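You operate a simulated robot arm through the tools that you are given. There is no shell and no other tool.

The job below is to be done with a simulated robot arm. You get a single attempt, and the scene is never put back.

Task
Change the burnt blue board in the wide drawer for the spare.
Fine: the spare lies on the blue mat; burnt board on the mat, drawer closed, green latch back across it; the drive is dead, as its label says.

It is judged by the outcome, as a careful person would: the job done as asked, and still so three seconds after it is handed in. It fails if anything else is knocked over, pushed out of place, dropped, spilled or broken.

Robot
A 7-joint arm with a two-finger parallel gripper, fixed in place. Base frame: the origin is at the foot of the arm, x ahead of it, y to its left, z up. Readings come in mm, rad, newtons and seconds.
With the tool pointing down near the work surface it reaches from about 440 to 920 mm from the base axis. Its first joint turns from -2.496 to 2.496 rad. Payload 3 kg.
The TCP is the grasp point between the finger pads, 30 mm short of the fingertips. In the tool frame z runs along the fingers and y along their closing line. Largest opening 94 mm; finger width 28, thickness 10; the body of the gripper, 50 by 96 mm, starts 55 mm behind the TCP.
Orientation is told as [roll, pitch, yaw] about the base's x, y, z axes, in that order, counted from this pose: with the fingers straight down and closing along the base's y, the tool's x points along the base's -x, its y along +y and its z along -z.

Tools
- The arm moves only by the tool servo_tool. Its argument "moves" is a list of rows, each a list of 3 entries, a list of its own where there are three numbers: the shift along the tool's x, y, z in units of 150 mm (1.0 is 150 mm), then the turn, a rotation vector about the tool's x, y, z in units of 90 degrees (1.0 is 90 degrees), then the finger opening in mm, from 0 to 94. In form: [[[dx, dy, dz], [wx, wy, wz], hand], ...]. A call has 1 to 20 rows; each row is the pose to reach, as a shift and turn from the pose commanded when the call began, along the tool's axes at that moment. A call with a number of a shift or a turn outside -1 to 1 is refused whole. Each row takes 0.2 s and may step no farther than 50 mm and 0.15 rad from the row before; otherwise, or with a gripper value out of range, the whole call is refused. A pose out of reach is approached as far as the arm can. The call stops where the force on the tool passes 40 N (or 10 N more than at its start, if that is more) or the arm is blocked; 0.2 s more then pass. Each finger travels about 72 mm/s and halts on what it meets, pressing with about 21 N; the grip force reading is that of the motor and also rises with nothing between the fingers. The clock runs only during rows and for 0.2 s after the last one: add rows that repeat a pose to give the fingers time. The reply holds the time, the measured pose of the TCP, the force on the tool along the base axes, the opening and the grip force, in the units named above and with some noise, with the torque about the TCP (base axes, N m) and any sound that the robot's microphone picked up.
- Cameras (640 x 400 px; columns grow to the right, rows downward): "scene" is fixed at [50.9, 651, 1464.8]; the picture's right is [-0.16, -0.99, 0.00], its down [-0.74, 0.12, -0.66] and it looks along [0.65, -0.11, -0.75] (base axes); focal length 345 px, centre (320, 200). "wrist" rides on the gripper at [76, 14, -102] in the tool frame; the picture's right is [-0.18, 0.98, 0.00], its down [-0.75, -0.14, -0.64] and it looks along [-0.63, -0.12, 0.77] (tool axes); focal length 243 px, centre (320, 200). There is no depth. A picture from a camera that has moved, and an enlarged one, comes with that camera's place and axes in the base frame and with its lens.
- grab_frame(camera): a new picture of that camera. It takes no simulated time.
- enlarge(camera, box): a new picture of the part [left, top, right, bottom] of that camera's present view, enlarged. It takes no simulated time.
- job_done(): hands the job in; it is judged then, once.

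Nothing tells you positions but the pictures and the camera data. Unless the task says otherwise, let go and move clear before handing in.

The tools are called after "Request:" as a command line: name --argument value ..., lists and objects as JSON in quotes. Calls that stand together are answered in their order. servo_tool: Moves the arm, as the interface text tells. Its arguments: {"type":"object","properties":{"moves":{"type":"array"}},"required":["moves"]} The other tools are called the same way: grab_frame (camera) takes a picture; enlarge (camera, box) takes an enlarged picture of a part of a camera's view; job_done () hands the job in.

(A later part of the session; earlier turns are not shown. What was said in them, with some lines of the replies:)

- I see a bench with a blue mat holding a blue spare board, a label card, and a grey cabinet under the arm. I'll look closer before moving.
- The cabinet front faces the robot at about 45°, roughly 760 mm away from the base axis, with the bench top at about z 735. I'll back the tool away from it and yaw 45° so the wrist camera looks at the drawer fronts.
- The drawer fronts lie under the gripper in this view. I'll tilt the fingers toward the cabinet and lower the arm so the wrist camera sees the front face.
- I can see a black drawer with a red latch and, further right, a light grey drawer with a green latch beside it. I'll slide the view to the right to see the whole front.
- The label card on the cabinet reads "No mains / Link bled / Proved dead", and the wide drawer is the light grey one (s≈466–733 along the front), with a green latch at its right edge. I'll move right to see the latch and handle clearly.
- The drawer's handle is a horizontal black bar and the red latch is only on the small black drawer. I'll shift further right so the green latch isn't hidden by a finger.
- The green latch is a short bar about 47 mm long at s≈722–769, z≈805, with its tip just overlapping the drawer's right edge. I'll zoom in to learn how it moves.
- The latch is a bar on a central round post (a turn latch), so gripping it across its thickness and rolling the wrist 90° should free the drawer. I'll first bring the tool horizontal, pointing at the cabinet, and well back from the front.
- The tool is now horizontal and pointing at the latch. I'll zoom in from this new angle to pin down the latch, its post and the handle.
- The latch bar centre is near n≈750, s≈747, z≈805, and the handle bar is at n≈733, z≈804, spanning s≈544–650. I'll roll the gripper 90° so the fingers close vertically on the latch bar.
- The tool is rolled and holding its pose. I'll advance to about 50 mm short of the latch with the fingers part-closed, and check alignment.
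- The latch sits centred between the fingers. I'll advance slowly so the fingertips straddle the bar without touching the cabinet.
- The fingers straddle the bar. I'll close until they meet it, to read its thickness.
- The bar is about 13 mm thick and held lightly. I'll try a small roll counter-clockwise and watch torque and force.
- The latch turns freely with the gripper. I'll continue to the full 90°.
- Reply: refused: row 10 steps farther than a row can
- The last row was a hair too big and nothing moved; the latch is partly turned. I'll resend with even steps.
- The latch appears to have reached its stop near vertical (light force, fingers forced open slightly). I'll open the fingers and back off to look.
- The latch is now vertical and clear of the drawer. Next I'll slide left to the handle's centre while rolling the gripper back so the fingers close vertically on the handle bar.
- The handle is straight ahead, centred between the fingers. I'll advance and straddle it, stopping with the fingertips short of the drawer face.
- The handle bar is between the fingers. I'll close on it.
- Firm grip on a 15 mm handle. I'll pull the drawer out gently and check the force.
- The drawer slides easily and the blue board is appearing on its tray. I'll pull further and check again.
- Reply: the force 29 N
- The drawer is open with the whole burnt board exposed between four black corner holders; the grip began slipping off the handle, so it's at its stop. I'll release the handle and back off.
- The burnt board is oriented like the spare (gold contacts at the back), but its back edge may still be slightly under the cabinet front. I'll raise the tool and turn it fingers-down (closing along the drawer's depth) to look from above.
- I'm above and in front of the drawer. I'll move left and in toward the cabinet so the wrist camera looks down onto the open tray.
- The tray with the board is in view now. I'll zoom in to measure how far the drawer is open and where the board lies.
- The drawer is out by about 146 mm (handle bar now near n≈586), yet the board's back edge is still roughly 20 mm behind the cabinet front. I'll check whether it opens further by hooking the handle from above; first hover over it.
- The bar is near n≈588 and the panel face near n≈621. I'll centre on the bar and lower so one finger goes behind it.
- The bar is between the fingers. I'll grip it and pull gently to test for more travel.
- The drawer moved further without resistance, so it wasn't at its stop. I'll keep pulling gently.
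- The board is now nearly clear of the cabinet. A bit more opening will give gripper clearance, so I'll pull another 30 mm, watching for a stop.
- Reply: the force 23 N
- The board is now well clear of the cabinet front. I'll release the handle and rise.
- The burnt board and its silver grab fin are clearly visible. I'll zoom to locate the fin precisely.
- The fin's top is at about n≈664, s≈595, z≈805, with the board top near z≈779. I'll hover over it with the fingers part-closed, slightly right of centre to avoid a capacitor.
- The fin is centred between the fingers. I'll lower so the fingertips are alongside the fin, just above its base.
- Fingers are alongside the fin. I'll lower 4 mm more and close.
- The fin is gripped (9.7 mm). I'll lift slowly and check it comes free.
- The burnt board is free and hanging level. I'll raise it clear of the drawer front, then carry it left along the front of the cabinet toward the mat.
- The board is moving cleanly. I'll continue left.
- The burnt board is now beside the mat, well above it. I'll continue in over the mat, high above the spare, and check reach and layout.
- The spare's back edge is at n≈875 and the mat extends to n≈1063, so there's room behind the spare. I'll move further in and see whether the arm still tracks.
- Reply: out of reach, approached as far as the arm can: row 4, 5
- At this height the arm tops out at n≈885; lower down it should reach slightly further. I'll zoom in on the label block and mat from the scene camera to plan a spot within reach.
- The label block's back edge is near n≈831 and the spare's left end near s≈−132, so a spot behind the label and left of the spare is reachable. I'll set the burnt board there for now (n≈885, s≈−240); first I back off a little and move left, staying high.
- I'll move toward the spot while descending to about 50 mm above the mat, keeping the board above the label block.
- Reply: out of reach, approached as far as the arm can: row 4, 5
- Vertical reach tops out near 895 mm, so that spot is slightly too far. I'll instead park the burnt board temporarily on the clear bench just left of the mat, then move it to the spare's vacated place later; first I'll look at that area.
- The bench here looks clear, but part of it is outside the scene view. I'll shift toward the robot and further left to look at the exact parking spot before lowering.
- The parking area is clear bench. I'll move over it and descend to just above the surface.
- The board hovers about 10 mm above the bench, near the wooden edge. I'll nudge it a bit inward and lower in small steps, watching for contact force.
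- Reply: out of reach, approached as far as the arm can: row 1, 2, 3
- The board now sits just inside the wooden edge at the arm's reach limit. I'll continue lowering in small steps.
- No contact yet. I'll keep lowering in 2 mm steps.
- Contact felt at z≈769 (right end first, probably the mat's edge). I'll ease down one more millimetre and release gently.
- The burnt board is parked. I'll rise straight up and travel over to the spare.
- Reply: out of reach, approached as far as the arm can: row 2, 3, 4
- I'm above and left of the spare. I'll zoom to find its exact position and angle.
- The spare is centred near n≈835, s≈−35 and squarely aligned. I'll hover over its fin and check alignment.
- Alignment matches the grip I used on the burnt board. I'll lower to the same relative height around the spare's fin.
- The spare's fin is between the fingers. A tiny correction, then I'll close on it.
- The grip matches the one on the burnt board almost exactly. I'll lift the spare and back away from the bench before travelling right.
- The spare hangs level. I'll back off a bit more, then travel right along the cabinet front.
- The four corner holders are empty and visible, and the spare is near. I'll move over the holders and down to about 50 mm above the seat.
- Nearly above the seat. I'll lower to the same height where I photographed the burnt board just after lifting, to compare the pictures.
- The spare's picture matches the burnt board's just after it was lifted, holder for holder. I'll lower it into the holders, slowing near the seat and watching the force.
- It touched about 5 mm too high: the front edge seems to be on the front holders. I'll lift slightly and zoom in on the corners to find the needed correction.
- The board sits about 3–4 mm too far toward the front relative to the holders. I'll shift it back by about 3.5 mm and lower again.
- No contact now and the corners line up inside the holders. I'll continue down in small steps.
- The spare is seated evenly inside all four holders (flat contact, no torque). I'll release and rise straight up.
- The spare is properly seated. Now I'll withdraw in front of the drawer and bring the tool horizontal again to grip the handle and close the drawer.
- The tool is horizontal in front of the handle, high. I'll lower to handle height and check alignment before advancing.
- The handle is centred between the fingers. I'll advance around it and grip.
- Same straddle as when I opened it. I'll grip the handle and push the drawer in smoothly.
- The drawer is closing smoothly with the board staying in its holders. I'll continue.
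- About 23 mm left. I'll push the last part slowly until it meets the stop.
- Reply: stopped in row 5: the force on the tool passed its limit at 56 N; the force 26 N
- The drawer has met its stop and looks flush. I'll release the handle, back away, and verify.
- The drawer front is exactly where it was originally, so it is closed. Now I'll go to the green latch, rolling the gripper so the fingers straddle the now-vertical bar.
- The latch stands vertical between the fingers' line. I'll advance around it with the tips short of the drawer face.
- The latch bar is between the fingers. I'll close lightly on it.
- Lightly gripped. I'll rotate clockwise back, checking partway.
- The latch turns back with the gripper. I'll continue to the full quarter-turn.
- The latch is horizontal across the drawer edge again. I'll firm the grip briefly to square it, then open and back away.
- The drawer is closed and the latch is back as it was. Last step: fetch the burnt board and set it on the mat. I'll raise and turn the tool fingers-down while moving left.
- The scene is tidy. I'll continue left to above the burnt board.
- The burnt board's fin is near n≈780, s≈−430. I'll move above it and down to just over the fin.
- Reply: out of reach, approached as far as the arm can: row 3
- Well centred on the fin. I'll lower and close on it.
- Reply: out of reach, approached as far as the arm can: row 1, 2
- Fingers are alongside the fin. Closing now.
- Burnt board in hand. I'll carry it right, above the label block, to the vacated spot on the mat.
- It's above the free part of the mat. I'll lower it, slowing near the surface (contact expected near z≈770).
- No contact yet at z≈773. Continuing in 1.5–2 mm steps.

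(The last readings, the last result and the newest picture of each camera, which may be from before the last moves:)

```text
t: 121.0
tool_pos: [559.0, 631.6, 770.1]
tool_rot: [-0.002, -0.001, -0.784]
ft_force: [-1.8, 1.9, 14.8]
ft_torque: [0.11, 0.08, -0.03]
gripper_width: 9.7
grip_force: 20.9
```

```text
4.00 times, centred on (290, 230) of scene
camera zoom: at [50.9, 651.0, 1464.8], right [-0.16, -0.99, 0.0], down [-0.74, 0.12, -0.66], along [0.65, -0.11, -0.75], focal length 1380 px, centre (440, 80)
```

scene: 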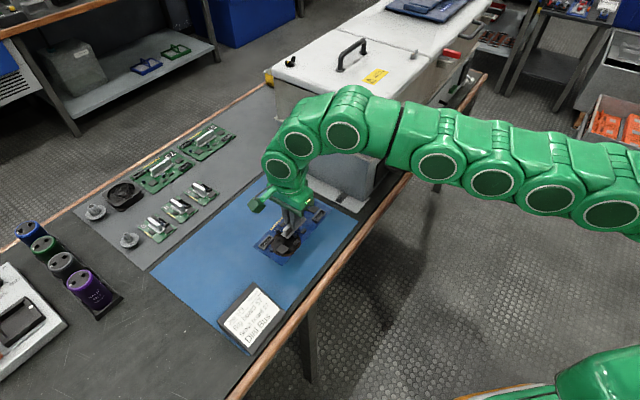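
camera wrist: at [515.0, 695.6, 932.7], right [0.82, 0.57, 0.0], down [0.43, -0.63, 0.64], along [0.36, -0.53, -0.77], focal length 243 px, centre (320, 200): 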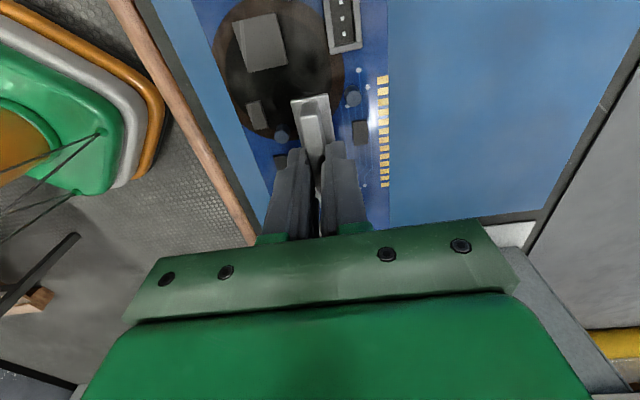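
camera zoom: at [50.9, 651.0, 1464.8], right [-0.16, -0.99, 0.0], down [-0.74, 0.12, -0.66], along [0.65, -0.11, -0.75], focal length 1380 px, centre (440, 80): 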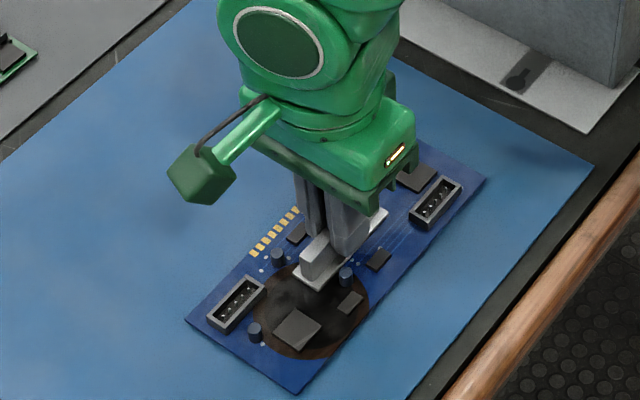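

The burnt board now lies flat on the mat (even contact). I'll release it and rise straight up, then back clear.

Request:
servo_tool --moves '[[[0, 0, -0.008], [0, 0, 0], 6], [[0, 0, -0.008], [0, 0, 0], 16], [[0, 0, -0.008], [0, 0, 0], 26], [[0, 0, -0.008], [0, 0, 0], 34], [[0, 0, -0.15], [0, 0, 0], 34], [[0, 0, -0.4], [0, 0, 0], 34], [[0, 0, -0.7], [0, 0, 0], 34], [[0, 0, -1.0], [0, 0, 0], 34]]'

Request:
servo_tool --moves '[[[0, -0.25, -0.1], [0, 0, 0], 40], [[0, -0.5, -0.2], [0, 0, 0], 40], [[0, -0.75, -0.2], [0, 0, 0], 40], [[0, -1.0, -0.2], [0, 0, 0], 40]]'

Request:
servo_tool --moves '[[[0, -0.25, 0], [0, 0, 0], 40], [[0, -0.5, 0], [0, 0, 0], 40], [[0, -0.75, 0], [0, 0, 0], 40], [[0, -1.0, 0], [0, 0, 0], 40]]'

Request:
grab_frame --camera "scene"

Request:
enlarge --camera "scene" --box '[140, 150, 370, 350]'

Request:
enlarge --camera "scene" --box '[360, 50, 500, 170]'

```text
t: 122.8
tool_pos: [560.1, 629.0, 920.2]
tool_rot: [0.0, 0.0, -0.785]
ft_force: [0.1, 0.0, -0.1]
ft_torque: [0.02, 0.03, 0.0]
gripper_width: 34.0
grip_force: 0.1
```

```text
t: 123.8
tool_pos: [454.3, 525.8, 946.9]
tool_rot: [-0.003, -0.001, -0.785]
ft_force: [-0.1, -0.8, 0.1]
ft_torque: [0.01, -0.01, 0.0]
gripper_width: 40.0
grip_force: 0.1
```

```text
t: 124.8
tool_pos: [348.7, 420.3, 944.0]
tool_rot: [-0.001, 0.0, -0.786]
ft_force: [-0.3, 0.3, 0.7]
ft_torque: [0.01, 0.03, 0.02]
gripper_width: 40.1
grip_force: 0.1
```

```text
taken
```

scene: 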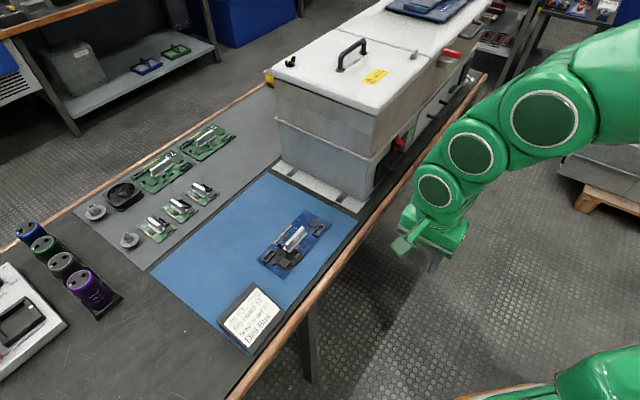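

```text
2.00 times, centred on (255, 250) of scene
camera zoom: at [50.9, 651.0, 1464.8], right [-0.16, -0.99, 0.0], down [-0.74, 0.12, -0.66], along [0.65, -0.11, -0.75], focal length 690 px, centre (450, 100)
```

zoom: 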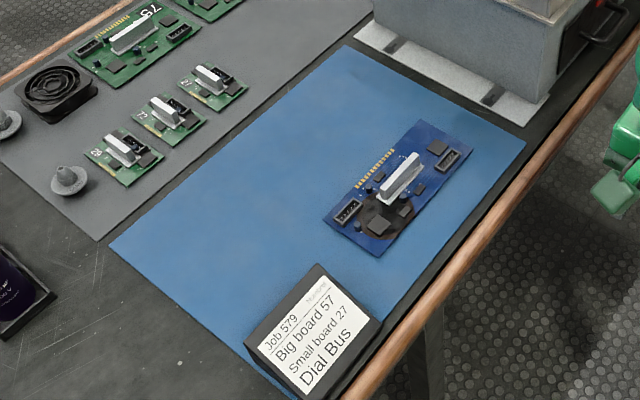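

```text
3.33 times, centred on (430, 110) of scene
camera zoom: at [50.9, 651.0, 1464.8], right [-0.16, -0.99, 0.0], down [-0.74, 0.12, -0.66], along [0.65, -0.11, -0.75], focal length 1150 px, centre (-47, 500)
```

zoom: 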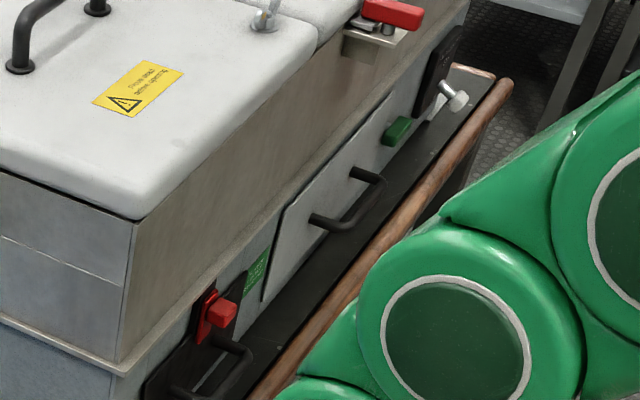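

The burnt board lies on the mat, the spare is in the drawer, the drawer is shut with the green latch back across its edge, and the arm is clear with nothing else disturbed. I'm handing in the job.

Request:
job_done

```text
The job is handed in.
```

The burnt board is swapped. The spare is in the wide drawer, seated in all four corner holders and facing the same way the burnt board did. I've handed in the job, but no verdict has come back yet.

- **Burnt board:** it lies flat on the blue mat, about where the spare was. I parked it on the bare bench left of the mat for part of the job, because the arm couldn't reach a free spot on the mat while the spare was there.
- **Drawer:** it is closed against its stop. In the camera view the front lines up with where it was at the start.
- **Green latch:** it is turned back horizontal across the drawer's edge, matching its starting position.
- **Everything else:** I didn't touch the 24 V check switch, the black drawer or its red latch, and I saw nothing else moved.

The label on the cabinet reads "No mains / Link bled / Proved dead".
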